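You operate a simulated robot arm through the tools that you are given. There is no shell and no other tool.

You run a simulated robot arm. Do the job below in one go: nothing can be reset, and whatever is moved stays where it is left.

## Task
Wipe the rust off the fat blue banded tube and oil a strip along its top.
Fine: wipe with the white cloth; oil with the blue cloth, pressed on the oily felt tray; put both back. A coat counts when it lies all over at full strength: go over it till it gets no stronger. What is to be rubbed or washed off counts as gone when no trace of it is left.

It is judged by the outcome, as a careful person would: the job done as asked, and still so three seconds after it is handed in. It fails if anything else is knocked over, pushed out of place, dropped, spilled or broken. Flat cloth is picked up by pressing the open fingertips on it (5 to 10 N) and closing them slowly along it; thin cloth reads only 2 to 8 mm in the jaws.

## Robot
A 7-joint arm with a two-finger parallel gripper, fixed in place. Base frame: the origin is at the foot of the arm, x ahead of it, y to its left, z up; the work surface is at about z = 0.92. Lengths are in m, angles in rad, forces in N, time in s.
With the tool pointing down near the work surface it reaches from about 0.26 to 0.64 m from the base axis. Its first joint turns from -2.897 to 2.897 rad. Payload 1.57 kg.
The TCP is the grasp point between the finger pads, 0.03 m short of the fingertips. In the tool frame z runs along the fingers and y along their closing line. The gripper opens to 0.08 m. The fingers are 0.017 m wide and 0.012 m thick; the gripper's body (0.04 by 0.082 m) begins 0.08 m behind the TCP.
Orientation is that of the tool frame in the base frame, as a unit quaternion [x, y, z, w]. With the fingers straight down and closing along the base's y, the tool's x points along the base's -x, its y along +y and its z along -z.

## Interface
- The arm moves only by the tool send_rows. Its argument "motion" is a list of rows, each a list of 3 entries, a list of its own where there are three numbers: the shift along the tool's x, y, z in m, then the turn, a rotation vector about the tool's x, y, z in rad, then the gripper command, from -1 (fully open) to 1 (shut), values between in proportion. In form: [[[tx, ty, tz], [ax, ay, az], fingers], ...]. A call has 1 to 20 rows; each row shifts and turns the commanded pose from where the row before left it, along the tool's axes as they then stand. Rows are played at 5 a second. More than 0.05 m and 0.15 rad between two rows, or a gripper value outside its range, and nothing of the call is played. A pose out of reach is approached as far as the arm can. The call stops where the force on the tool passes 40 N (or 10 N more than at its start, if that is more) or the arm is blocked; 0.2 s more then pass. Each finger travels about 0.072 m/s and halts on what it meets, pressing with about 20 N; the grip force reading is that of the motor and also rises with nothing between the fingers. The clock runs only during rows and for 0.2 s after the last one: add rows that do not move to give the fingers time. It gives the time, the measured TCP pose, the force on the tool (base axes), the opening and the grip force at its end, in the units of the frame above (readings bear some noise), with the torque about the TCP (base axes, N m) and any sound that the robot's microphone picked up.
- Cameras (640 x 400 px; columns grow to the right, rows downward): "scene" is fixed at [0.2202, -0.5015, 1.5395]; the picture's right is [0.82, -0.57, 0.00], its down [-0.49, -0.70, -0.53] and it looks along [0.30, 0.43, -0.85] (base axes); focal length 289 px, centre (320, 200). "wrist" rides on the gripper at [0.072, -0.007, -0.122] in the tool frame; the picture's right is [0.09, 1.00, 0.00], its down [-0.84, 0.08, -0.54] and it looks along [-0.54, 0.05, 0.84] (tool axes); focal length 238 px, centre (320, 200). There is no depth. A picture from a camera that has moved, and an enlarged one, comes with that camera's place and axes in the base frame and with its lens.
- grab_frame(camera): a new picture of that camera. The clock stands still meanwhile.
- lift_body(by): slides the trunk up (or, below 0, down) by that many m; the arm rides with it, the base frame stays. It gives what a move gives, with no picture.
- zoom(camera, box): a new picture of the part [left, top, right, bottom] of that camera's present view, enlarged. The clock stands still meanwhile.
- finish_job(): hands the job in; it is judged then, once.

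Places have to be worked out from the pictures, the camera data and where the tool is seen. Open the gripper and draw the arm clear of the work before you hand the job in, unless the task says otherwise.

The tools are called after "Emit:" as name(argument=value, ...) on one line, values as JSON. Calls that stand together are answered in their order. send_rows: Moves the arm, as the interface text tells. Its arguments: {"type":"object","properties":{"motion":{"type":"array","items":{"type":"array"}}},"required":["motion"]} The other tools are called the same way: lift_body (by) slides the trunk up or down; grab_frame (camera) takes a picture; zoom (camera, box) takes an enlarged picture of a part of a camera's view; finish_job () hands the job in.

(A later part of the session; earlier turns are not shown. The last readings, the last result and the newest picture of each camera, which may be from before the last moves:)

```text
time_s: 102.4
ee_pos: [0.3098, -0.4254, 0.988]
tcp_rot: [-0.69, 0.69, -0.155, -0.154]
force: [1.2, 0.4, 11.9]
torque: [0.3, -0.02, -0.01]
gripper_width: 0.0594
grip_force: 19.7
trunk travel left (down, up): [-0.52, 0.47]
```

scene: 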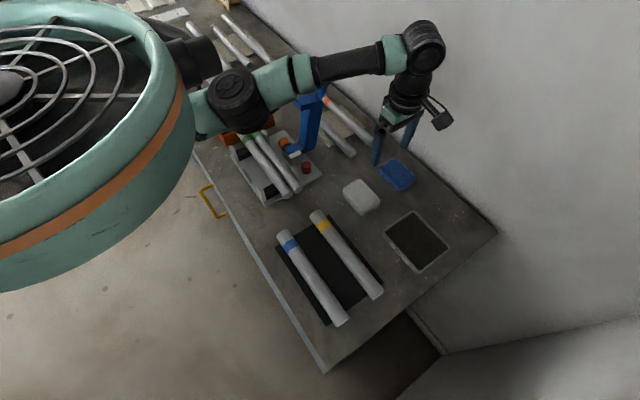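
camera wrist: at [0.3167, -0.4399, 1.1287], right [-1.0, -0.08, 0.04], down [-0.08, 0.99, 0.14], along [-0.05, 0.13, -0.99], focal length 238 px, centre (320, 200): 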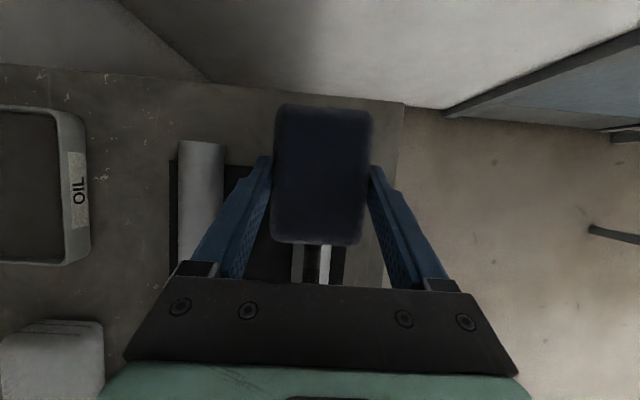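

12 N now. I stroke steadily back toward the banded end at constant depth.

Emit:
send_rows(motion=[[[-0.00843, 0, -0.00396], [0, 0, 0], 1], [[-0.00843, 0, -0.00396], [0, 0, 0], 1], [[-0.00843, 0, -0.00396], [0, 0, 0], 1], [[-0.00843, 0, -0.00396], [0, 0, 0], 1], [[-0.00843, 0, -0.00396], [0, 0, 0], 1], [[-0.00843, 0, -0.00396], [0, 0, 0], 1], [[-0.00843, 0, -0.00396], [0, 0, 0], 1], [[-0.00843, 0, -0.00396], [0, 0, 0], 1], [[-0.00843, 0, -0.00396], [0, 0, 0], 1], [[-0.00843, 0, -0.00396], [0, 0, 0], 1], [[-0.00843, 0, -0.00396], [0, 0, 0], 1], [[-0.00843, 0, -0.00396], [0, 0, 0], 1], [[-0.00843, 0, -0.00396], [0, 0, 0], 1], [[-0.00843, 0, -0.00396], [0, 0, 0], 1], [[-0.00843, 0, -0.00396], [0, 0, 0], 1], [[-0.00843, 0, -0.00396], [0, 0, 0], 1], [[-0.00843, 0, -0.00396], [0, 0, 0], 1], [[-0.00843, 0, -0.00396], [0, 0, 0], 1], [[-0.00843, 0, -0.00396], [0, 0, 0], 1], [[-0.00843, 0, -0.00396], [0, 0, 0], 1]])

Emit:
zoom(camera="scene", box=[240, 190, 390, 340])

Emit:
grab_frame(camera="wrist")

```text
time_s: 106.6
ee_pos: [0.3095, -0.2401, 0.9865]
tcp_rot: [0.69, -0.69, 0.153, 0.154]
force: [-1.2, -2.3, 9.4]
torque: [-0.11, 0.02, 0.0]
gripper_width: 0.0596
grip_force: 20.1
trunk travel left (down, up): [-0.52, 0.47]
```

```text
2.67 times, centred on (315, 265) of scene
camera zoom: at [0.2202, -0.5015, 1.5395], right [0.82, -0.57, 0.0], down [-0.49, -0.7, -0.53], along [0.3, 0.43, -0.85], focal length 770 px, centre (333, 27)
```

zoom: 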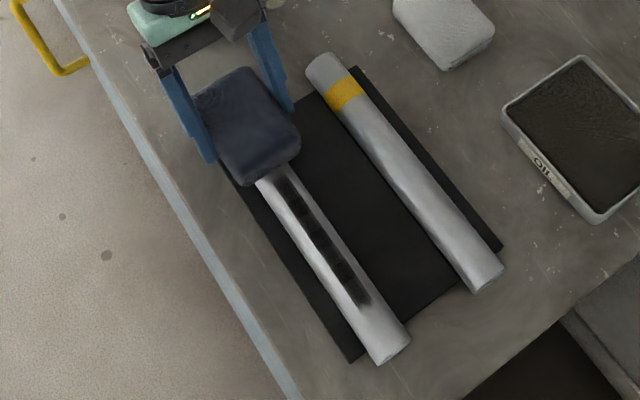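

```text
taken
camera wrist: at [0.3167, -0.2539, 1.1279], right [-1.0, -0.08, 0.04], down [-0.08, 0.99, 0.14], along [-0.05, 0.13, -0.99], focal length 238 px, centre (320, 200)
```

wrist: 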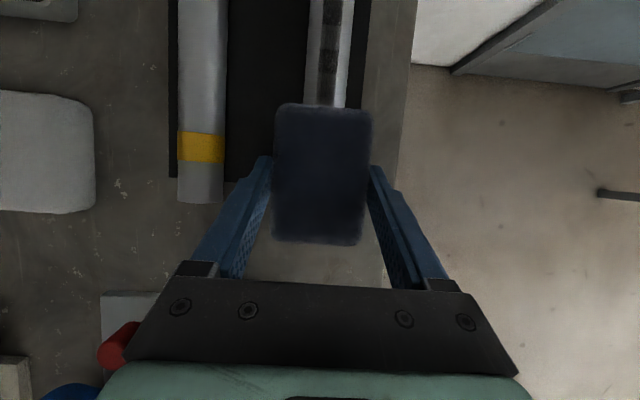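

I lift off and draw aside to inspect the strip closely.

Emit:
send_rows(motion=[[[0.0021, 0, -0.0045], [0, 0, 0], 1], [[0.0085, 0, -0.0181], [0, 0, 0], 1], [[0.0106, 0, -0.0227], [0, 0, 0], 1], [[0, -0.03, 0], [0, 0, 0], 1], [[0, -0.04, 0], [0, 0, 0], 1], [[0, -0.04, 0], [0, 0, 0], 1], [[0, -0.03, 0], [0, 0, 0], 1], [[0, 0, 0], [0, 0, 0], 1]])

Emit:
zoom(camera="scene", box=[270, 220, 350, 330])

Emit:
zoom(camera="scene", box=[285, 245, 335, 295])

Emit:
grab_frame(camera="wrist")

```text
time_s: 108.4
ee_pos: [0.4515, -0.2389, 1.0371]
tcp_rot: [-0.69, 0.691, -0.153, -0.154]
force: [0.0, -0.2, 0.3]
torque: [0.0, 0.0, -0.04]
gripper_width: 0.0592
grip_force: 19.8
trunk travel left (down, up): [-0.52, 0.47]
```

```text
3.64 times, centred on (310, 275) of scene
camera zoom: at [0.2202, -0.5015, 1.5395], right [0.82, -0.57, 0.0], down [-0.49, -0.7, -0.53], along [0.3, 0.43, -0.85], focal length 1051 px, centre (356, -73)
```

zoom: 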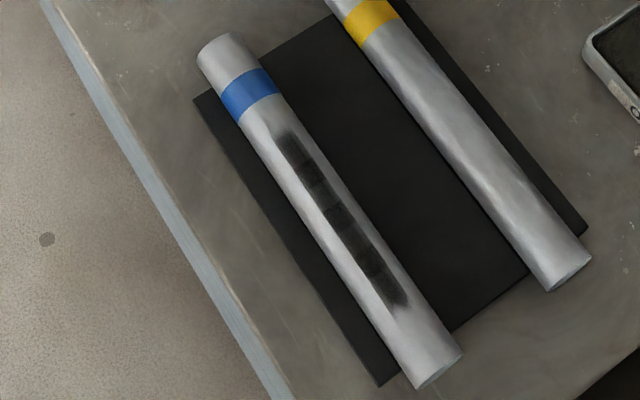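

```text
8.00 times, centred on (310, 270) of scene
camera zoom: at [0.2202, -0.5015, 1.5395], right [0.82, -0.57, 0.0], down [-0.49, -0.7, -0.53], along [0.3, 0.43, -0.85], focal length 2312 px, centre (400, -360)
```

zoom: 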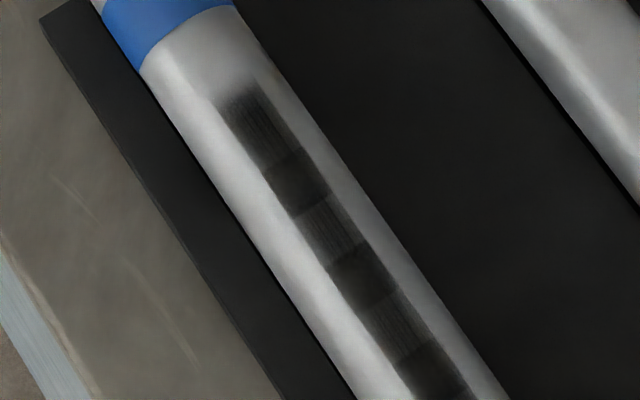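

```text
taken
camera wrist: at [0.458, -0.2537, 1.1786], right [-1.0, -0.08, 0.04], down [-0.08, 0.99, 0.14], along [-0.05, 0.13, -0.99], focal length 238 px, centre (320, 200)
```

wrist: 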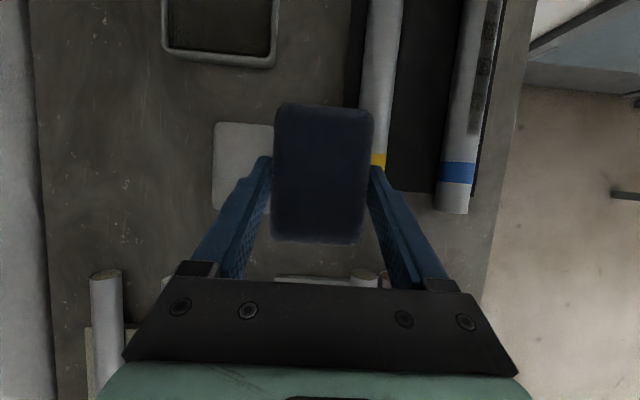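

The strip to oil is a zone of cells on top, from about y=-0.288 to -0.42. The coat is uneven, with some cells full and others streaky. I re-oil the pad: back over the tray at (0.550, -0.3985), down to just above the felt.

Emit:
send_rows(motion=[[[0.01813, -0.0123, 0.00845], [0, 0, 0], 1], [[0.01813, -0.0123, 0.00845], [0, 0, 0], 1], [[0.01813, -0.0123, 0.00845], [0, 0, 0], 1], [[0.01813, -0.0123, 0.00845], [0, 0, 0], 1], [[0.01813, -0.0123, 0.00845], [0, 0, 0], 1], [[0.01813, -0.0123, 0.00845], [0, 0, 0], 1], [[0.01813, -0.0123, 0.00845], [0, 0, 0], 1], [[0.01813, -0.0123, 0.00845], [0, 0, 0], 1], [[0, 0, 0], [0, 0, 0], 1], [[0, 0, 0], [0, 0, 0], 1]])

Emit:
zoom(camera="wrist", box=[220, 80, 420, 260])

```text
time_s: 110.6
ee_pos: [0.5467, -0.3999, 1.0372]
tcp_rot: [0.69, -0.69, 0.153, 0.153]
force: [0.2, -0.1, -0.4]
torque: [0.0, -0.02, -0.01]
gripper_width: 0.0595
grip_force: 19.7
trunk travel left (down, up): [-0.52, 0.47]
```

```text
2.22 times, centred on (320, 170) of wrist
camera zoom: at [0.555, -0.4139, 1.1786], right [-1.0, -0.08, 0.04], down [-0.08, 0.99, 0.14], along [-0.05, 0.13, -0.99], focal length 530 px, centre (320, 267)
```

zoom: 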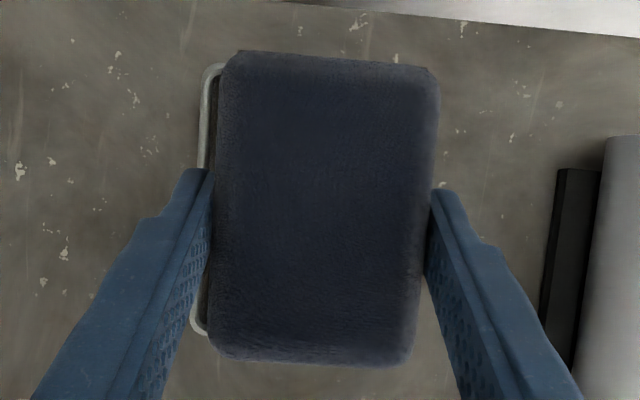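

The rim shows more on the left, so I shift 2 mm in +x and lower onto the felt.

Emit:
send_rows(motion=[[[-0.0063, -0.002, 0.0136], [0, 0, 0], 1], [[-0.0063, 0, 0.0136], [0, 0, 0], 1], [[-0.0063, 0, 0.0136], [0, 0, 0], 1], [[-0.0055, 0, 0.0118], [0, 0, 0], 1], [[-0.0013, 0, 0.0027], [0, 0, 0], 1], [[0, 0, 0], [0, 0, 0], 1]])

Emit:
send_rows(motion=[[[-0.00042, 0, 0.0009], [0, 0, 0], 1], [[-0.00042, 0, 0.0009], [0, 0, 0], 1], [[0, 0, 0], [0, 0, 0], 1]])

```text
time_s: 112.0
ee_pos: [0.55, -0.3982, 0.9767]
tcp_rot: [0.691, -0.69, 0.153, 0.153]
force: [-0.2, -0.5, -0.7]
torque: [0.03, 0.06, -0.03]
gripper_width: 0.0592
grip_force: 19.8
trunk travel left (down, up): [-0.52, 0.47]
```

```text
time_s: 112.8
ee_pos: [0.5511, -0.3997, 0.974]
tcp_rot: [-0.69, 0.691, -0.153, -0.153]
force: [0.0, 0.2, -1.0]
torque: [0.01, -0.02, -0.01]
gripper_width: 0.0594
grip_force: 20.8
trunk travel left (down, up): [-0.52, 0.47]
```

Not touching yet; I continue in 1 mm steps to about 10 N.

Emit:
send_rows(motion=[[[-0.00042, 0, 0.0009], [0, 0, 0], 1], [[-0.00042, 0, 0.0009], [0, 0, 0], 1], [[0, 0, 0], [0, 0, 0], 1]])

Emit:
send_rows(motion=[[[-0.00042, 0, 0.0009], [0, 0, 0], 1], [[0, 0, 0], [0, 0, 0], 1], [[0, 0, 0], [0, 0, 0], 1], [[0, 0, 0], [0, 0, 0], 1]])

Emit:
grab_frame(camera="wrist")

```text
time_s: 113.6
ee_pos: [0.5504, -0.3993, 0.9722]
tcp_rot: [-0.69, 0.691, -0.153, -0.153]
force: [-0.1, -0.3, 0.7]
torque: [-0.01, -0.01, 0.02]
gripper_width: 0.0593
grip_force: 20.6
trunk travel left (down, up): [-0.52, 0.47]
```

```text
time_s: 114.6
ee_pos: [0.5508, -0.4008, 0.9707]
tcp_rot: [-0.69, 0.691, -0.154, -0.153]
force: [0.4, 0.2, -1.1]
torque: [0.02, 0.02, 0.0]
gripper_width: 0.0594
grip_force: 20.3
trunk travel left (down, up): [-0.52, 0.47]
```

```text
taken
camera wrist: at [0.557, -0.4141, 1.1127], right [-1.0, -0.08, 0.04], down [-0.08, 0.99, 0.14], along [-0.05, 0.13, -0.99], focal length 238 px, centre (320, 200)
```

wrist: 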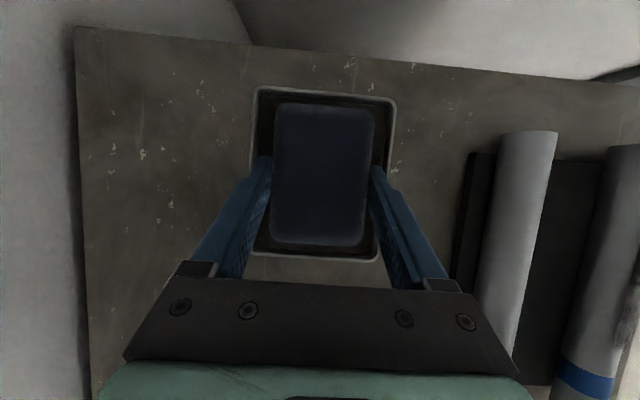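

No touch yet at z=0.971. I check that the fingers are inside the rim before going lower.

Emit:
zoom(camera="wrist", box=[230, 70, 420, 270])

Emit:
zoom(camera="scene", box=[380, 190, 460, 280])

```text
2.00 times, centred on (325, 170) of wrist
camera zoom: at [0.557, -0.4141, 1.1127], right [-1.0, -0.08, 0.04], down [-0.08, 0.99, 0.14], along [-0.05, 0.13, -0.99], focal length 477 px, centre (310, 260)
```

zoom: 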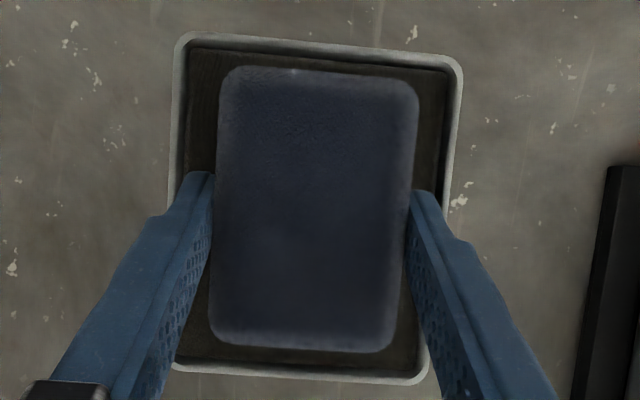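

```text
4.44 times, centred on (420, 235) of scene
camera zoom: at [0.2202, -0.5015, 1.5395], right [0.82, -0.57, 0.0], down [-0.49, -0.7, -0.53], along [0.3, 0.43, -0.85], focal length 1284 px, centre (-124, 44)
```

zoom: 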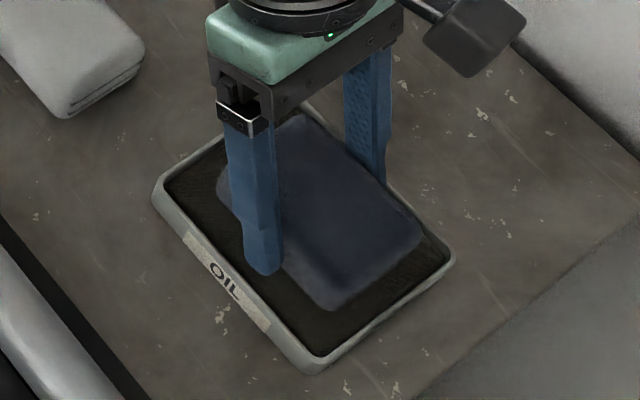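

The fingers clear the rim by about 3 mm on each side. I continue down carefully until the felt is felt.

Emit:
send_rows(motion=[[[-0.00042, 0, 0.0009], [0, 0, 0], 1], [[-0.00042, 0, 0.0009], [0, 0, 0], 1], [[0, 0, 0], [0, 0, 0], 1]])

Emit:
send_rows(motion=[[[-0.00042, 0, 0.0009], [0, 0, 0], 1], [[-0.00042, 0, 0.0009], [0, 0, 0], 1], [[0, 0, 0], [0, 0, 0], 1]])

Emit:
send_rows(motion=[[[-0.00042, 0, 0.0009], [0, 0, 0], 1], [[-0.00042, 0, 0.0009], [0, 0, 0], 1], [[0, 0, 0], [0, 0, 0], 1]])

```text
time_s: 115.4
ee_pos: [0.5502, -0.3996, 0.9717]
tcp_rot: [-0.69, 0.69, -0.155, -0.154]
force: [1.0, -0.4, 8.9]
torque: [0.32, 0.14, 0.0]
gripper_width: 0.0592
grip_force: 19.7
trunk travel left (down, up): [-0.52, 0.47]
```

```text
time_s: 116.2
ee_pos: [0.5495, -0.4002, 0.9711]
tcp_rot: [0.69, -0.69, 0.157, 0.153]
force: [2.5, -1.6, 20.9]
torque: [0.3, 0.18, -0.03]
gripper_width: 0.0592
grip_force: 20.0
trunk travel left (down, up): [-0.52, 0.47]
```

```text
time_s: 117.0
ee_pos: [0.5509, -0.4002, 0.9706]
tcp_rot: [-0.689, 0.691, -0.158, -0.153]
force: [4.2, -1.7, 27.7]
torque: [0.07, 0.04, 0.05]
gripper_width: 0.0591
grip_force: 20.3
trunk travel left (down, up): [-0.52, 0.47]
```

That pressed harder than intended (28 N). I back off right away, lift out and look at the pad.

Emit:
send_rows(motion=[[[0.0013, 0, -0.0027], [0, 0, 0], 1], [[0, 0, 0], [0, 0, 0], 1], [[0.0042, 0, -0.0091], [0, 0, 0], 1], [[0.0085, 0, -0.0181], [0, 0, 0], 1], [[0.0085, 0, -0.0181], [0, 0, 0], 1], [[0.0063, 0, -0.0136], [0, 0, 0], 1], [[0, 0, 0], [0, 0, 0], 1]])

Emit:
grab_frame(camera="wrist")

Emit:
zoom(camera="scene", box=[350, 140, 480, 290])

```text
time_s: 118.6
ee_pos: [0.5503, -0.3993, 1.0334]
tcp_rot: [0.691, -0.69, 0.154, 0.153]
force: [-0.1, 0.4, 0.1]
torque: [-0.04, -0.01, -0.02]
gripper_width: 0.0593
grip_force: 19.9
trunk travel left (down, up): [-0.52, 0.47]
```

```text
taken
camera wrist: at [0.5572, -0.4142, 1.1746], right [-1.0, -0.08, 0.04], down [-0.08, 0.99, 0.14], along [-0.05, 0.13, -0.99], focal length 238 px, centre (320, 200)
```

wrist: 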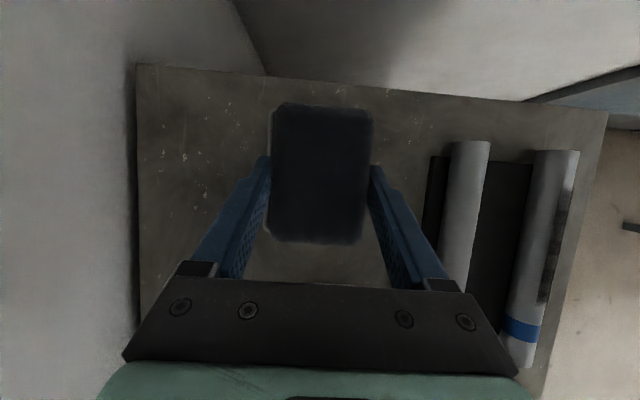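

```text
2.67 times, centred on (415, 215) of scene
camera zoom: at [0.2202, -0.5015, 1.5395], right [0.82, -0.57, 0.0], down [-0.49, -0.7, -0.53], along [0.3, 0.43, -0.85], focal length 770 px, centre (67, 160)
```

zoom: 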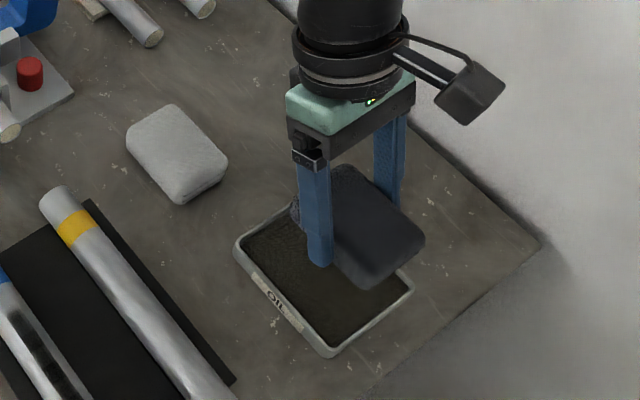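

The pad is dark with oil again and the tray is unmoved. I go back over the tube at (0.3095, -0.33) and lower to just above contact.

Emit:
send_rows(motion=[[[-0.00695, 0.02676, -0.00326], [0, 0, 0], 1], [[-0.00695, 0.02676, -0.00326], [0, 0, 0], 1], [[-0.00695, 0.02676, -0.00326], [0, 0, 0], 1], [[-0.00695, 0.02676, -0.00326], [0, 0, 0], 1], [[-0.00695, 0.02676, -0.00326], [0, 0, 0], 1], [[-0.00695, 0.02676, -0.00326], [0, 0, 0], 1], [[-0.00695, 0.02676, -0.00326], [0, 0, 0], 1], [[-0.00695, 0.02676, -0.00326], [0, 0, 0], 1], [[-0.00695, 0.02676, -0.00326], [0, 0, 0], 1], [[0, 0, 0], [0, 0, 0], 1], [[-0.0063, 0, 0.0136], [0, 0, 0], 1], [[-0.0063, 0, 0.0136], [0, 0, 0], 1], [[-0.0042, 0, 0.0091], [0, 0, 0], 1], [[0, 0, 0], [0, 0, 0], 1]])

```text
time_s: 121.6
ee_pos: [0.308, -0.3302, 0.9938]
tcp_rot: [-0.689, 0.691, -0.153, -0.154]
force: [-0.4, -0.2, 0.3]
torque: [-0.04, 0.01, 0.05]
gripper_width: 0.0591
grip_force: 20.0
trunk travel left (down, up): [-0.52, 0.47]
```

I creep down to touch the tube.

Emit:
send_rows(motion=[[[-0.00084, 0, 0.0018], [0, 0, 0], 1], [[-0.00084, 0, 0.0018], [0, 0, 0], 1], [[-0.00042, 0, 0.0009], [0, 0, 0], 1], [[0, 0, 0], [0, 0, 0], 1]])

Emit:
send_rows(motion=[[[-0.00042, 0, 0.0009], [0, 0, 0], 1], [[0, 0, 0], [0, 0, 0], 1]])

```text
time_s: 122.6
ee_pos: [0.3088, -0.3306, 0.9902]
tcp_rot: [-0.69, 0.691, -0.154, -0.153]
force: [-0.2, 0.7, -0.4]
torque: [0.02, 0.01, 0.01]
gripper_width: 0.0595
grip_force: 19.7
trunk travel left (down, up): [-0.52, 0.47]
```

```text
time_s: 123.2
ee_pos: [0.3073, -0.3302, 0.9875]
tcp_rot: [0.691, -0.69, 0.154, 0.153]
force: [0.0, 0.7, 0.1]
torque: [0.0, 0.0, -0.03]
gripper_width: 0.0592
grip_force: 20.1
trunk travel left (down, up): [-0.52, 0.47]
```

Still free; one more millimetre at a time.

Emit:
send_rows(motion=[[[-0.00042, 0, 0.0009], [0, 0, 0], 1], [[0, 0, 0], [0, 0, 0], 1]])

Emit:
send_rows(motion=[[[-0.00042, 0, 0.0009], [0, 0, 0], 1], [[0, 0, 0], [0, 0, 0], 1]])

```text
time_s: 123.8
ee_pos: [0.3092, -0.3319, 0.9873]
tcp_rot: [0.69, -0.69, 0.153, 0.153]
force: [0.0, -0.2, -0.7]
torque: [0.0, 0.0, 0.01]
gripper_width: 0.0589
grip_force: 20.0
trunk travel left (down, up): [-0.52, 0.47]
```

```text
time_s: 124.4
ee_pos: [0.3105, -0.3305, 0.9866]
tcp_rot: [0.69, -0.69, 0.152, 0.153]
force: [0.4, -0.4, -1.0]
torque: [0.0, 0.02, 0.01]
gripper_width: 0.0593
grip_force: 20.4
trunk travel left (down, up): [-0.52, 0.47]
```

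Emit:
send_rows(motion=[[[-0.00042, 0, 0.0009], [0, 0, 0], 1], [[0, 0, 0], [0, 0, 0], 1]])

```text
time_s: 125.0
ee_pos: [0.3094, -0.3299, 0.9853]
tcp_rot: [0.69, -0.69, 0.154, 0.153]
force: [-0.5, 1.1, 3.5]
torque: [-0.04, 0.0, 0.0]
gripper_width: 0.0591
grip_force: 20.5
trunk travel left (down, up): [-0.52, 0.47]
```

Contact begins at z≈0.985 (3.5 N). I press 1 mm more for about 11 N and begin a slow stroke toward the -y end.

Emit:
send_rows(motion=[[[-0.00042, 0, 0.0009], [0, 0, 0], 1], [[0.00544, 0, 0.00256], [0, 0, 0], 1], [[0.00544, 0, 0.00256], [0, 0, 0], 1], [[0.00544, 0, 0.00256], [0, 0, 0], 1], [[0.00544, 0, 0.00256], [0, 0, 0], 1], [[0.00544, 0, 0.00256], [0, 0, 0], 1], [[0.00544, 0, 0.00256], [0, 0, 0], 1], [[0.00544, 0, 0.00256], [0, 0, 0], 1], [[0.00544, 0, 0.00256], [0, 0, 0], 1], [[0.00544, 0, 0.00256], [0, 0, 0], 1], [[0.00544, 0, 0.00256], [0, 0, 0], 1], [[0.00544, 0, 0.00256], [0, 0, 0], 1], [[0.00544, 0, 0.00256], [0, 0, 0], 1], [[0.00544, 0, 0.00256], [0, 0, 0], 1], [[0.00544, 0, 0.00256], [0, 0, 0], 1], [[0.00544, 0, 0.00256], [0, 0, 0], 1], [[0.00544, 0, 0.00256], [0, 0, 0], 1]])

```text
time_s: 128.6
ee_pos: [0.3084, -0.4263, 0.9844]
tcp_rot: [-0.689, 0.691, -0.155, -0.153]
force: [1.2, 9.1, 22.1]
torque: [0.3, -0.04, -0.01]
gripper_width: 0.0594
grip_force: 20.0
trunk travel left (down, up): [-0.52, 0.47]
```

Pressure rose to 22 N; I ease off about 1 mm and stroke back slowly toward the banded end.

Emit:
send_rows(motion=[[[0.00046, 0, -0.001], [0, 0, 0], 1], [[-0.00544, 0, -0.00254], [0, 0, 0], 1], [[-0.00544, 0, -0.00254], [0, 0, 0], 1], [[-0.00544, 0, -0.00254], [0, 0, 0], 1], [[-0.00544, 0, -0.00254], [0, 0, 0], 1], [[-0.00544, 0, -0.00254], [0, 0, 0], 1], [[-0.00544, 0, -0.00254], [0, 0, 0], 1], [[-0.00544, 0, -0.00254], [0, 0, 0], 1], [[-0.00544, 0, -0.00254], [0, 0, 0], 1], [[-0.00544, 0, -0.00254], [0, 0, 0], 1], [[-0.00544, 0, -0.00254], [0, 0, 0], 1], [[-0.00544, 0, -0.00254], [0, 0, 0], 1], [[-0.00544, 0, -0.00254], [0, 0, 0], 1], [[-0.00544, 0, -0.00254], [0, 0, 0], 1], [[-0.00544, 0, -0.00254], [0, 0, 0], 1], [[-0.00544, 0, -0.00254], [0, 0, 0], 1], [[-0.00544, 0, -0.00254], [0, 0, 0], 1], [[-0.00544, 0, -0.00254], [0, 0, 0], 1], [[-0.00544, 0, -0.00254], [0, 0, 0], 1], [[-0.00544, 0, -0.00254], [0, 0, 0], 1]])

Emit:
zoom(camera="scene", box=[270, 220, 350, 330])

```text
time_s: 132.8
ee_pos: [0.3082, -0.3151, 0.9849]
tcp_rot: [-0.689, 0.691, -0.154, -0.154]
force: [0.6, -6.0, 15.9]
torque: [-0.05, 0.01, -0.01]
gripper_width: 0.0591
grip_force: 19.8
trunk travel left (down, up): [-0.52, 0.47]
```

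```text
3.64 times, centred on (310, 275) of scene
camera zoom: at [0.2202, -0.5015, 1.5395], right [0.82, -0.57, 0.0], down [-0.49, -0.7, -0.53], along [0.3, 0.43, -0.85], focal length 1051 px, centre (356, -73)
```

zoom: 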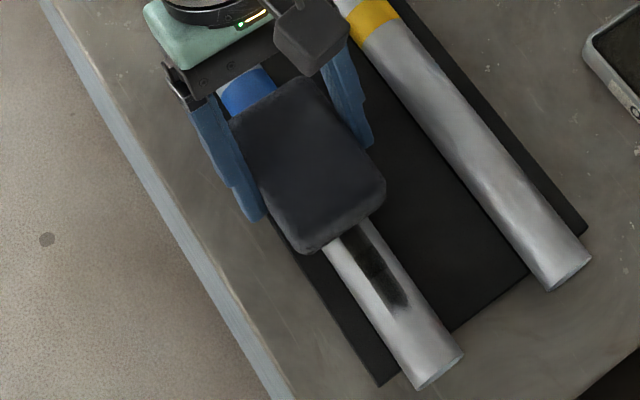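

The tube has not shifted. I continue the slow stroke to TCP y≈-0.25 and then look at the film.

Emit:
send_rows(motion=[[[-0.00534, 0, -0.0029], [0, 0, 0], 1], [[-0.00544, 0, -0.00254], [0, 0, 0], 1], [[-0.00544, 0, -0.00254], [0, 0, 0], 1], [[-0.00544, 0, -0.00254], [0, 0, 0], 1], [[-0.00544, 0, -0.00254], [0, 0, 0], 1], [[-0.00544, 0, -0.00254], [0, 0, 0], 1], [[-0.00544, 0, -0.00254], [0, 0, 0], 1], [[-0.00544, 0, -0.00254], [0, 0, 0], 1], [[-0.00544, 0, -0.00254], [0, 0, 0], 1], [[-0.00544, 0, -0.00254], [0, 0, 0], 1], [[-0.00544, 0, -0.00254], [0, 0, 0], 1], [[-0.00544, 0, -0.00254], [0, 0, 0], 1], [[-0.00544, 0, -0.00254], [0, 0, 0], 1], [[0, 0, 0], [0, 0, 0], 1]])

Emit:
zoom(camera="scene", box=[270, 220, 350, 330])

```text
time_s: 135.8
ee_pos: [0.3072, -0.2369, 0.9845]
tcp_rot: [-0.69, 0.69, -0.154, -0.154]
force: [-0.1, -5.2, 15.0]
torque: [-0.18, -0.03, -0.01]
gripper_width: 0.0592
grip_force: 19.7
trunk travel left (down, up): [-0.52, 0.47]
```

```text
3.64 times, centred on (310, 275) of scene
camera zoom: at [0.2202, -0.5015, 1.5395], right [0.82, -0.57, 0.0], down [-0.49, -0.7, -0.53], along [0.3, 0.43, -0.85], focal length 1051 px, centre (356, -73)
```

zoom: 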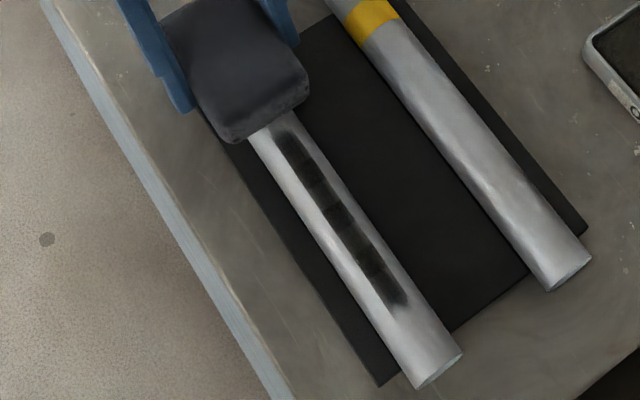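

The film is getting more even but a few cells are still lighter. I do another full pass out and back.

Emit:
send_rows(motion=[[[0.0083, 0, 0.0034], [0, 0, 0], 1], [[0.00834, 0, 0.0039], [0, 0, 0], 1], [[0.00834, 0, 0.0039], [0, 0, 0], 1], [[0.00834, 0, 0.0039], [0, 0, 0], 1], [[0.00834, 0, 0.0039], [0, 0, 0], 1], [[0.00834, 0, 0.0039], [0, 0, 0], 1], [[0.00834, 0, 0.0039], [0, 0, 0], 1], [[0.00834, 0, 0.0039], [0, 0, 0], 1], [[0.00834, 0, 0.0039], [0, 0, 0], 1], [[0.00834, 0, 0.0039], [0, 0, 0], 1], [[0.00834, 0, 0.0039], [0, 0, 0], 1], [[0.00834, 0, 0.0039], [0, 0, 0], 1], [[0.00834, 0, 0.0039], [0, 0, 0], 1], [[0.00834, 0, 0.0039], [0, 0, 0], 1], [[0.00834, 0, 0.0039], [0, 0, 0], 1], [[0.00834, 0, 0.0039], [0, 0, 0], 1], [[0.00834, 0, 0.0039], [0, 0, 0], 1], [[0.00834, 0, 0.0039], [0, 0, 0], 1], [[0.00834, 0, 0.0039], [0, 0, 0], 1], [[0.00834, 0, 0.0039], [0, 0, 0], 1]])

```text
time_s: 140.0
ee_pos: [0.3093, -0.42, 0.9848]
tcp_rot: [-0.69, 0.691, -0.152, -0.153]
force: [0.4, 1.6, 3.8]
torque: [0.0, 0.0, -0.01]
gripper_width: 0.0594
grip_force: 20.7
trunk travel left (down, up): [-0.52, 0.47]
```

Light contact here (4 N). I add about half a millimetre and stroke back.

Emit:
send_rows(motion=[[[-0.00025, 0, 0.00055], [0, 0, 0], 1], [[-0.00834, 0, -0.0039], [0, 0, 0], 1], [[-0.00834, 0, -0.0039], [0, 0, 0], 1], [[-0.00834, 0, -0.0039], [0, 0, 0], 1], [[-0.00834, 0, -0.0039], [0, 0, 0], 1], [[-0.00834, 0, -0.0039], [0, 0, 0], 1], [[-0.00834, 0, -0.0039], [0, 0, 0], 1], [[-0.00834, 0, -0.0039], [0, 0, 0], 1], [[-0.00834, 0, -0.0039], [0, 0, 0], 1], [[-0.00834, 0, -0.0039], [0, 0, 0], 1], [[-0.00834, 0, -0.0039], [0, 0, 0], 1], [[-0.00834, 0, -0.0039], [0, 0, 0], 1], [[-0.00834, 0, -0.0039], [0, 0, 0], 1], [[-0.00834, 0, -0.0039], [0, 0, 0], 1], [[-0.00834, 0, -0.0039], [0, 0, 0], 1], [[-0.00834, 0, -0.0039], [0, 0, 0], 1], [[-0.00834, 0, -0.0039], [0, 0, 0], 1], [[-0.00834, 0, -0.0039], [0, 0, 0], 1], [[-0.00834, 0, -0.0039], [0, 0, 0], 1], [[-0.00834, 0, -0.0039], [0, 0, 0], 1]])

Emit:
zoom(camera="scene", box=[285, 245, 335, 315])

Emit:
zoom(camera="wrist", box=[260, 0, 400, 260])

```text
time_s: 144.2
ee_pos: [0.3083, -0.2445, 0.9838]
tcp_rot: [0.691, -0.69, 0.154, 0.153]
force: [-0.1, -3.8, 11.3]
torque: [-0.19, -0.02, 0.01]
gripper_width: 0.0594
grip_force: 19.6
trunk travel left (down, up): [-0.52, 0.47]
```

```text
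5.71 times, centred on (310, 280) of scene
camera zoom: at [0.2202, -0.5015, 1.5395], right [0.82, -0.57, 0.0], down [-0.49, -0.7, -0.53], along [0.3, 0.43, -0.85], focal length 1651 px, centre (377, -257)
```

zoom: 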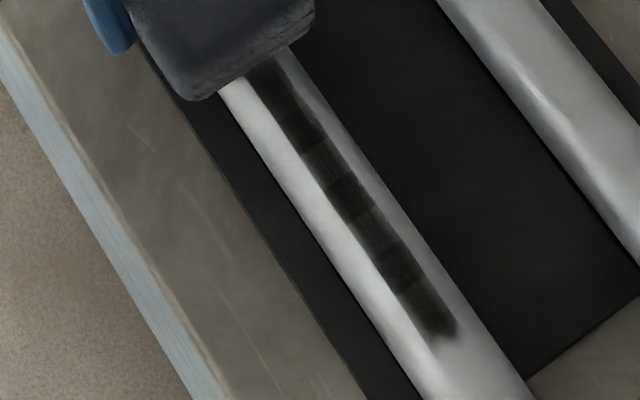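

```text
1.54 times, centred on (330, 130) of wrist
camera zoom: at [0.3153, -0.2597, 1.1255], right [-1.0, -0.08, 0.04], down [-0.08, 0.99, 0.14], along [-0.05, 0.13, -0.99], focal length 367 px, centre (305, 308)
```

zoom: 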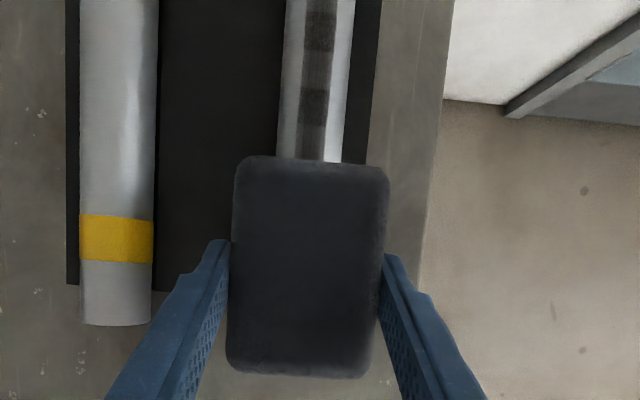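

Streaky cells still alternate with solid ones. I take a reference close-up now, run another pass, and compare to see whether it still gets stronger.

Emit:
zoom(camera="scene", box=[297, 260, 333, 305])

Emit:
send_rows(motion=[[[0.00634, 0, 0.00297], [0, 0, 0], 1], [[0.00634, 0, 0.00297], [0, 0, 0], 1], [[0.00634, 0, 0.00297], [0, 0, 0], 1], [[0.00634, 0, 0.00297], [0, 0, 0], 1], [[0.00634, 0, 0.00297], [0, 0, 0], 1], [[0.00634, 0, 0.00297], [0, 0, 0], 1], [[0.00634, 0, 0.00297], [0, 0, 0], 1], [[0.00634, 0, 0.00297], [0, 0, 0], 1], [[0.00634, 0, 0.00297], [0, 0, 0], 1], [[0.00634, 0, 0.00297], [0, 0, 0], 1], [[0.00634, 0, 0.00297], [0, 0, 0], 1], [[0.00634, 0, 0.00297], [0, 0, 0], 1], [[0.00634, 0, 0.00297], [0, 0, 0], 1], [[0.00634, 0, 0.00297], [0, 0, 0], 1], [[0.00634, 0, 0.00297], [0, 0, 0], 1], [[0.00634, 0, 0.00297], [0, 0, 0], 1], [[0.00634, 0, 0.00297], [0, 0, 0], 1], [[0.00634, 0, 0.00297], [0, 0, 0], 1], [[0.00634, 0, 0.00297], [0, 0, 0], 1], [[0.00634, 0, 0.00297], [0, 0, 0], 1]])

```text
8.89 times, centred on (315, 282) of scene
camera zoom: at [0.2202, -0.5015, 1.5395], right [0.82, -0.57, 0.0], down [-0.49, -0.7, -0.53], along [0.3, 0.43, -0.85], focal length 2568 px, centre (364, -533)
```

zoom: 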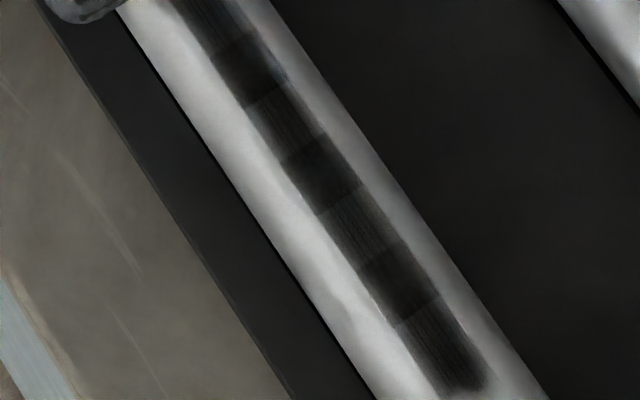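

```text
time_s: 148.4
ee_pos: [0.3086, -0.3835, 0.9841]
tcp_rot: [-0.69, 0.691, -0.154, -0.153]
force: [-0.6, 6.0, 11.7]
torque: [0.1, -0.04, 0.0]
gripper_width: 0.0593
grip_force: 20.5
trunk travel left (down, up): [-0.52, 0.47]
```

The solid bands look like overlaps of neighbouring patches, so saturation has to be judged by comparing passes. I continue to the -y end and back.

Emit:
send_rows(motion=[[[0.00634, 0, 0.00297], [0, 0, 0], 1], [[0.00634, 0, 0.00297], [0, 0, 0], 1], [[0.00634, 0, 0.00297], [0, 0, 0], 1], [[0.00634, 0, 0.00297], [0, 0, 0], 1], [[0.00634, 0, 0.00297], [0, 0, 0], 1], [[0.00634, 0, 0.00297], [0, 0, 0], 1], [[-0.00834, 0, -0.0039], [0, 0, 0], 1], [[-0.00834, 0, -0.0039], [0, 0, 0], 1], [[-0.00834, 0, -0.0039], [0, 0, 0], 1], [[-0.00834, 0, -0.0039], [0, 0, 0], 1], [[-0.00834, 0, -0.0039], [0, 0, 0], 1], [[-0.00834, 0, -0.0039], [0, 0, 0], 1], [[-0.00834, 0, -0.0039], [0, 0, 0], 1], [[-0.00834, 0, -0.0039], [0, 0, 0], 1], [[-0.00834, 0, -0.0039], [0, 0, 0], 1], [[-0.00834, 0, -0.0039], [0, 0, 0], 1], [[-0.00834, 0, -0.0039], [0, 0, 0], 1], [[-0.00834, 0, -0.0039], [0, 0, 0], 1], [[-0.00834, 0, -0.0039], [0, 0, 0], 1], [[-0.00834, 0, -0.0039], [0, 0, 0], 1]])

Emit:
send_rows(motion=[[[-0.00834, 0, -0.0039], [0, 0, 0], 1], [[-0.00834, 0, -0.0039], [0, 0, 0], 1], [[-0.00834, 0, -0.0039], [0, 0, 0], 1], [[-0.00834, 0, -0.0039], [0, 0, 0], 1], [[-0.00834, 0, -0.0039], [0, 0, 0], 1], [[-0.00834, 0, -0.0039], [0, 0, 0], 1], [[0, 0, 0], [0, 0, 0], 1]])

Emit:
zoom(camera="scene", box=[297, 260, 333, 305])

```text
time_s: 152.6
ee_pos: [0.3082, -0.2974, 0.9839]
tcp_rot: [-0.689, 0.691, -0.153, -0.154]
force: [-1.4, -4.1, 15.2]
torque: [-0.13, -0.03, 0.01]
gripper_width: 0.0591
grip_force: 19.9
trunk travel left (down, up): [-0.52, 0.47]
```

```text
time_s: 154.2
ee_pos: [0.3089, -0.2426, 0.9826]
tcp_rot: [-0.69, 0.691, -0.153, -0.152]
force: [-0.5, -5.5, 14.5]
torque: [-0.2, 0.0, -0.02]
gripper_width: 0.0595
grip_force: 20.1
trunk travel left (down, up): [-0.52, 0.47]
```

```text
8.89 times, centred on (315, 282) of scene
camera zoom: at [0.2202, -0.5015, 1.5395], right [0.82, -0.57, 0.0], down [-0.49, -0.7, -0.53], along [0.3, 0.43, -0.85], focal length 2568 px, centre (364, -533)
```

zoom: 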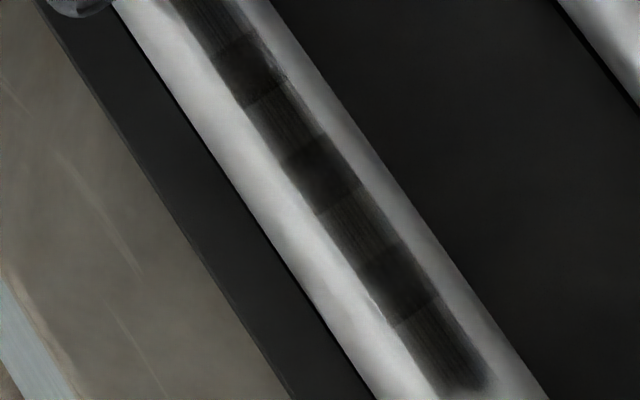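

The film looks practically unchanged by this last pass. I lift off and inspect the whole strip and the pad's color.

Emit:
send_rows(motion=[[[0.0021, 0, -0.0045], [0, 0, 0], 1], [[0.0085, 0, -0.0181], [0, 0, 0], 1], [[0.0106, 0, -0.0227], [0, 0, 0], 1], [[0, -0.03, 0], [0, 0, 0], 1], [[0, -0.04, 0], [0, 0, 0], 1], [[0, -0.04, 0], [0, 0, 0], 1], [[0, -0.03, 0], [0, 0, 0], 1], [[0, 0, 0], [0, 0, 0], 1]])

Emit:
zoom(camera="scene", box=[285, 245, 335, 295])

Emit:
zoom(camera="scene", box=[270, 220, 350, 330])

Emit:
grab_frame(camera="wrist")

Emit:
zoom(camera="wrist", box=[420, 0, 540, 220])

```text
time_s: 156.0
ee_pos: [0.4502, -0.2436, 1.0319]
tcp_rot: [-0.69, 0.691, -0.153, -0.153]
force: [-0.6, -0.1, -0.5]
torque: [-0.01, 0.0, 0.01]
gripper_width: 0.059
grip_force: 20.0
trunk travel left (down, up): [-0.52, 0.47]
```

```text
8.00 times, centred on (310, 270) of scene
camera zoom: at [0.2202, -0.5015, 1.5395], right [0.82, -0.57, 0.0], down [-0.49, -0.7, -0.53], along [0.3, 0.43, -0.85], focal length 2312 px, centre (400, -360)
```

zoom: 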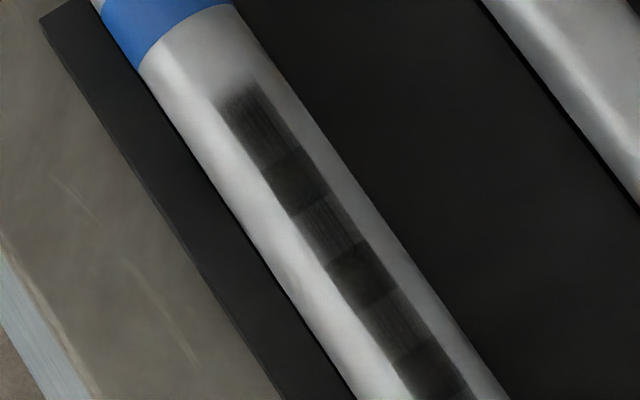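

```text
3.64 times, centred on (310, 275) of scene
camera zoom: at [0.2202, -0.5015, 1.5395], right [0.82, -0.57, 0.0], down [-0.49, -0.7, -0.53], along [0.3, 0.43, -0.85], focal length 1051 px, centre (356, -73)
```

zoom: 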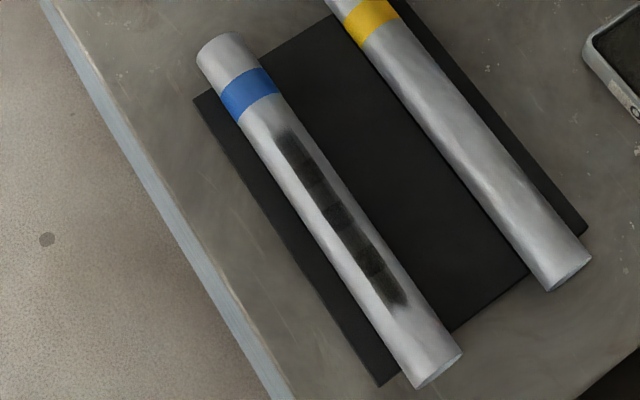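

```text
taken
camera wrist: at [0.4566, -0.2586, 1.1741], right [-1.0, -0.08, 0.04], down [-0.08, 0.99, 0.14], along [-0.05, 0.13, -0.99], focal length 238 px, centre (320, 200)
```

wrist: 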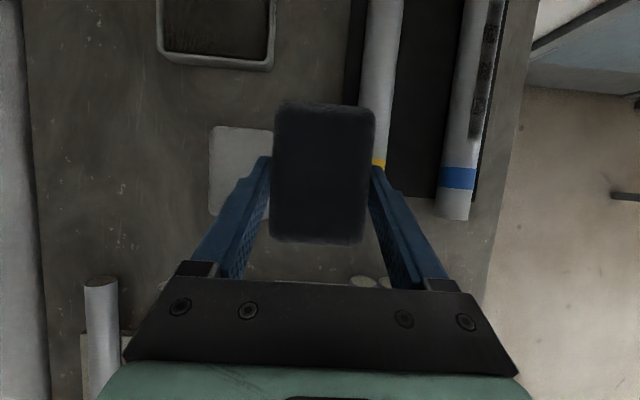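

```text
1.82 times, centred on (480, 110) of wrist
camera zoom: at [0.4566, -0.2586, 1.1741], right [-1.0, -0.08, 0.04], down [-0.08, 0.99, 0.14], along [-0.05, 0.13, -0.99], focal length 433 px, centre (29, 364)
```

zoom: 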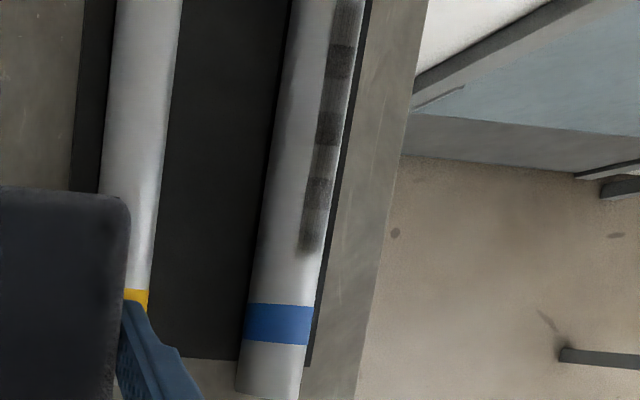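

The pad is still dark, unlike after the first charge, which suggests the film is taking up little more oil. To be sure it is at full strength, I go back for further passes and compare again.

Emit:
send_rows(motion=[[[0, 0.03, 0], [0, 0, 0], 1], [[0, 0.04, 0], [0, 0, 0], 1], [[0, 0.04, 0], [0, 0, 0], 1], [[0, 0.03, 0], [0, 0, 0], 1], [[-0.0106, 0, 0.0227], [0, 0, 0], 1], [[-0.0085, 0, 0.0181], [0, 0, 0], 1], [[-0.0013, 0, 0.0027], [0, 0, 0], 1], [[0, 0, 0], [0, 0, 0], 1]])

Emit:
send_rows(motion=[[[-0.0006, 0, 0.00125], [0, 0, 0], 1], [[0, 0, 0], [0, 0, 0], 1]])

```text
time_s: 157.8
ee_pos: [0.3085, -0.2426, 0.9846]
tcp_rot: [-0.69, 0.691, -0.153, -0.153]
force: [-0.5, -0.4, 0.5]
torque: [0.01, -0.01, -0.01]
gripper_width: 0.0594
grip_force: 20.4
trunk travel left (down, up): [-0.52, 0.47]
```

```text
time_s: 158.4
ee_pos: [0.3101, -0.2435, 0.9832]
tcp_rot: [-0.69, 0.691, -0.153, -0.154]
force: [0.2, -0.2, 0.4]
torque: [-0.03, 0.0, -0.02]
gripper_width: 0.0594
grip_force: 20.3
trunk travel left (down, up): [-0.52, 0.47]
```

Not touching yet. I press 1.5 mm further and start the stroke.

Emit:
send_rows(motion=[[[-0.0006, 0, 0.0014], [0, 0, 0], 1], [[0, 0, 0], [0, 0, 0], 1]])

```text
time_s: 159.0
ee_pos: [0.3095, -0.2427, 0.9835]
tcp_rot: [-0.69, 0.69, -0.155, -0.154]
force: [0.3, 1.3, 11.8]
torque: [0.23, -0.01, 0.0]
gripper_width: 0.0593
grip_force: 20.0
trunk travel left (down, up): [-0.52, 0.47]
```

About 12 N. I make a slow pass out to the -y end.

Emit:
send_rows(motion=[[[0.00834, 0, 0.0039], [0, 0, 0], 1], [[0.00834, 0, 0.0039], [0, 0, 0], 1], [[0.00834, 0, 0.0039], [0, 0, 0], 1], [[0.00834, 0, 0.0039], [0, 0, 0], 1], [[0.00834, 0, 0.0039], [0, 0, 0], 1], [[0.00834, 0, 0.0039], [0, 0, 0], 1], [[0.00834, 0, 0.0039], [0, 0, 0], 1], [[0.00834, 0, 0.0039], [0, 0, 0], 1], [[0.00834, 0, 0.0039], [0, 0, 0], 1], [[0.00834, 0, 0.0039], [0, 0, 0], 1], [[0.00834, 0, 0.0039], [0, 0, 0], 1], [[0.00834, 0, 0.0039], [0, 0, 0], 1], [[0.00834, 0, 0.0039], [0, 0, 0], 1], [[0.00834, 0, 0.0039], [0, 0, 0], 1], [[0.00834, 0, 0.0039], [0, 0, 0], 1], [[0.00834, 0, 0.0039], [0, 0, 0], 1], [[0.00834, 0, 0.0039], [0, 0, 0], 1], [[0.00834, 0, 0.0039], [0, 0, 0], 1], [[0.00834, 0, 0.0039], [0, 0, 0], 1], [[0.00834, 0, 0.0039], [0, 0, 0], 1]])

Emit:
send_rows(motion=[[[-0.00844, 0, -0.0037], [0, 0, 0], 1], [[-0.00834, 0, -0.0039], [0, 0, 0], 1], [[-0.00834, 0, -0.0039], [0, 0, 0], 1], [[-0.00834, 0, -0.0039], [0, 0, 0], 1], [[-0.00834, 0, -0.0039], [0, 0, 0], 1], [[-0.00834, 0, -0.0039], [0, 0, 0], 1], [[-0.00834, 0, -0.0039], [0, 0, 0], 1], [[-0.00834, 0, -0.0039], [0, 0, 0], 1], [[-0.00834, 0, -0.0039], [0, 0, 0], 1], [[-0.00834, 0, -0.0039], [0, 0, 0], 1], [[-0.00834, 0, -0.0039], [0, 0, 0], 1], [[-0.00834, 0, -0.0039], [0, 0, 0], 1], [[-0.00834, 0, -0.0039], [0, 0, 0], 1], [[-0.00834, 0, -0.0039], [0, 0, 0], 1], [[-0.00834, 0, -0.0039], [0, 0, 0], 1], [[-0.00834, 0, -0.0039], [0, 0, 0], 1], [[-0.00834, 0, -0.0039], [0, 0, 0], 1], [[-0.00834, 0, -0.0039], [0, 0, 0], 1], [[-0.00834, 0, -0.0039], [0, 0, 0], 1], [[-0.00834, 0, -0.0039], [0, 0, 0], 1]])

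```text
time_s: 163.2
ee_pos: [0.3093, -0.4264, 0.9826]
tcp_rot: [-0.69, 0.691, -0.154, -0.154]
force: [-0.2, 5.6, 13.7]
torque: [0.2, -0.07, 0.03]
gripper_width: 0.0592
grip_force: 20.2
trunk travel left (down, up): [-0.52, 0.47]
```

```text
time_s: 167.4
ee_pos: [0.309, -0.2431, 0.9826]
tcp_rot: [-0.689, 0.691, -0.154, -0.154]
force: [-0.5, -6.1, 17.2]
torque: [-0.17, 0.0, -0.03]
gripper_width: 0.0592
grip_force: 20.4
trunk travel left (down, up): [-0.52, 0.47]
```

That pass held 12–17 N all along. I lift to the same aside position and compare the same close-ups.

Emit:
send_rows(motion=[[[0.0021, 0, -0.0045], [0, 0, 0], 1], [[0.0085, 0, -0.0181], [0, 0, 0], 1], [[0.0106, 0, -0.0227], [0, 0, 0], 1], [[0, -0.03, 0], [0, 0, 0], 1], [[0, -0.04, 0], [0, 0, 0], 1], [[0, -0.04, 0], [0, 0, 0], 1], [[0, -0.03, 0], [0, 0, 0], 1], [[0, 0, 0], [0, 0, 0], 1]])

Emit:
zoom(camera="scene", box=[285, 245, 335, 295])

Emit:
zoom(camera="scene", box=[297, 260, 333, 305])

Emit:
grab_frame(camera="wrist")

Emit:
zoom(camera="wrist", box=[440, 0, 520, 150])

```text
time_s: 169.2
ee_pos: [0.4488, -0.2426, 1.0315]
tcp_rot: [-0.69, 0.691, -0.153, -0.153]
force: [1.2, -1.0, -1.1]
torque: [0.0, -0.02, -0.02]
gripper_width: 0.0595
grip_force: 19.7
trunk travel left (down, up): [-0.52, 0.47]
```

```text
8.00 times, centred on (310, 270) of scene
camera zoom: at [0.2202, -0.5015, 1.5395], right [0.82, -0.57, 0.0], down [-0.49, -0.7, -0.53], along [0.3, 0.43, -0.85], focal length 2312 px, centre (400, -360)
```

zoom: 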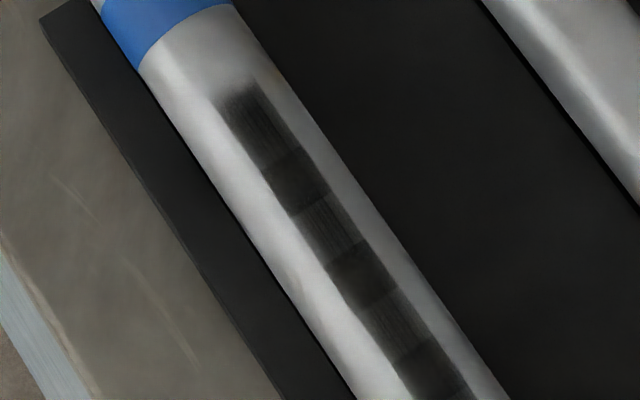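

```text
8.89 times, centred on (315, 282) of scene
camera zoom: at [0.2202, -0.5015, 1.5395], right [0.82, -0.57, 0.0], down [-0.49, -0.7, -0.53], along [0.3, 0.43, -0.85], focal length 2568 px, centre (364, -533)
```

zoom: 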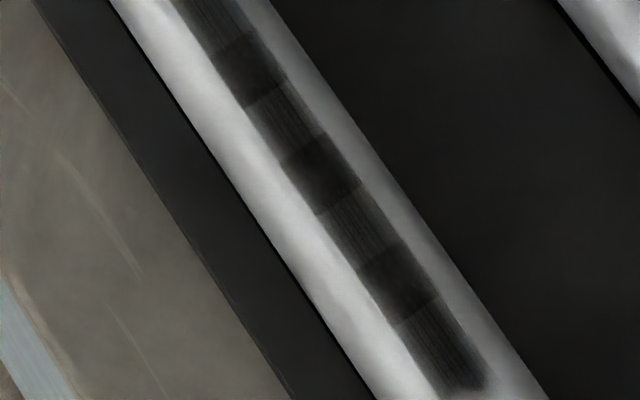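

```text
taken
camera wrist: at [0.4549, -0.2576, 1.173], right [-1.0, -0.08, 0.04], down [-0.08, 0.99, 0.14], along [-0.05, 0.13, -0.99], focal length 238 px, centre (320, 200)
```

wrist: 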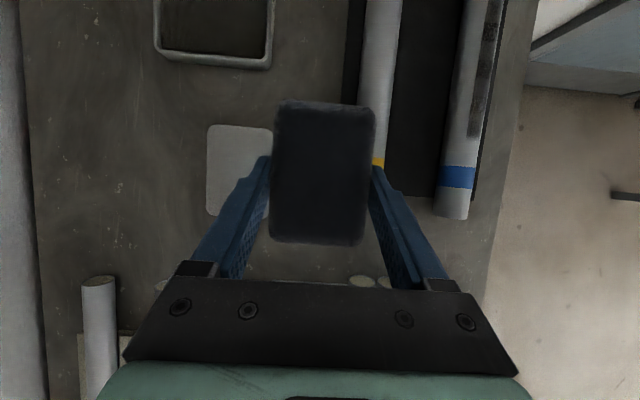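

```text
2.67 times, centred on (480, 75) of wrist
camera zoom: at [0.4549, -0.2576, 1.173], right [-1.0, -0.08, 0.04], down [-0.08, 0.99, 0.14], along [-0.05, 0.13, -0.99], focal length 636 px, centre (-107, 533)
```

zoom: 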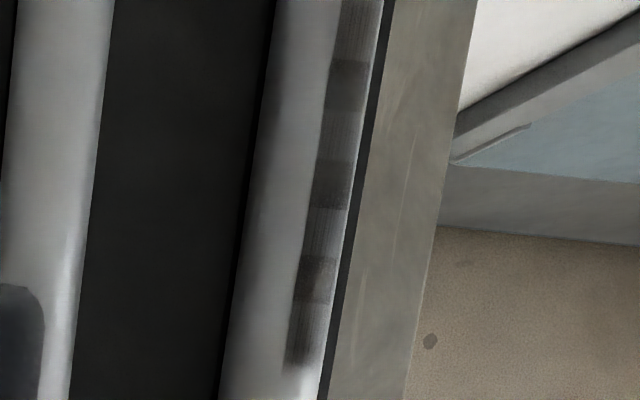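

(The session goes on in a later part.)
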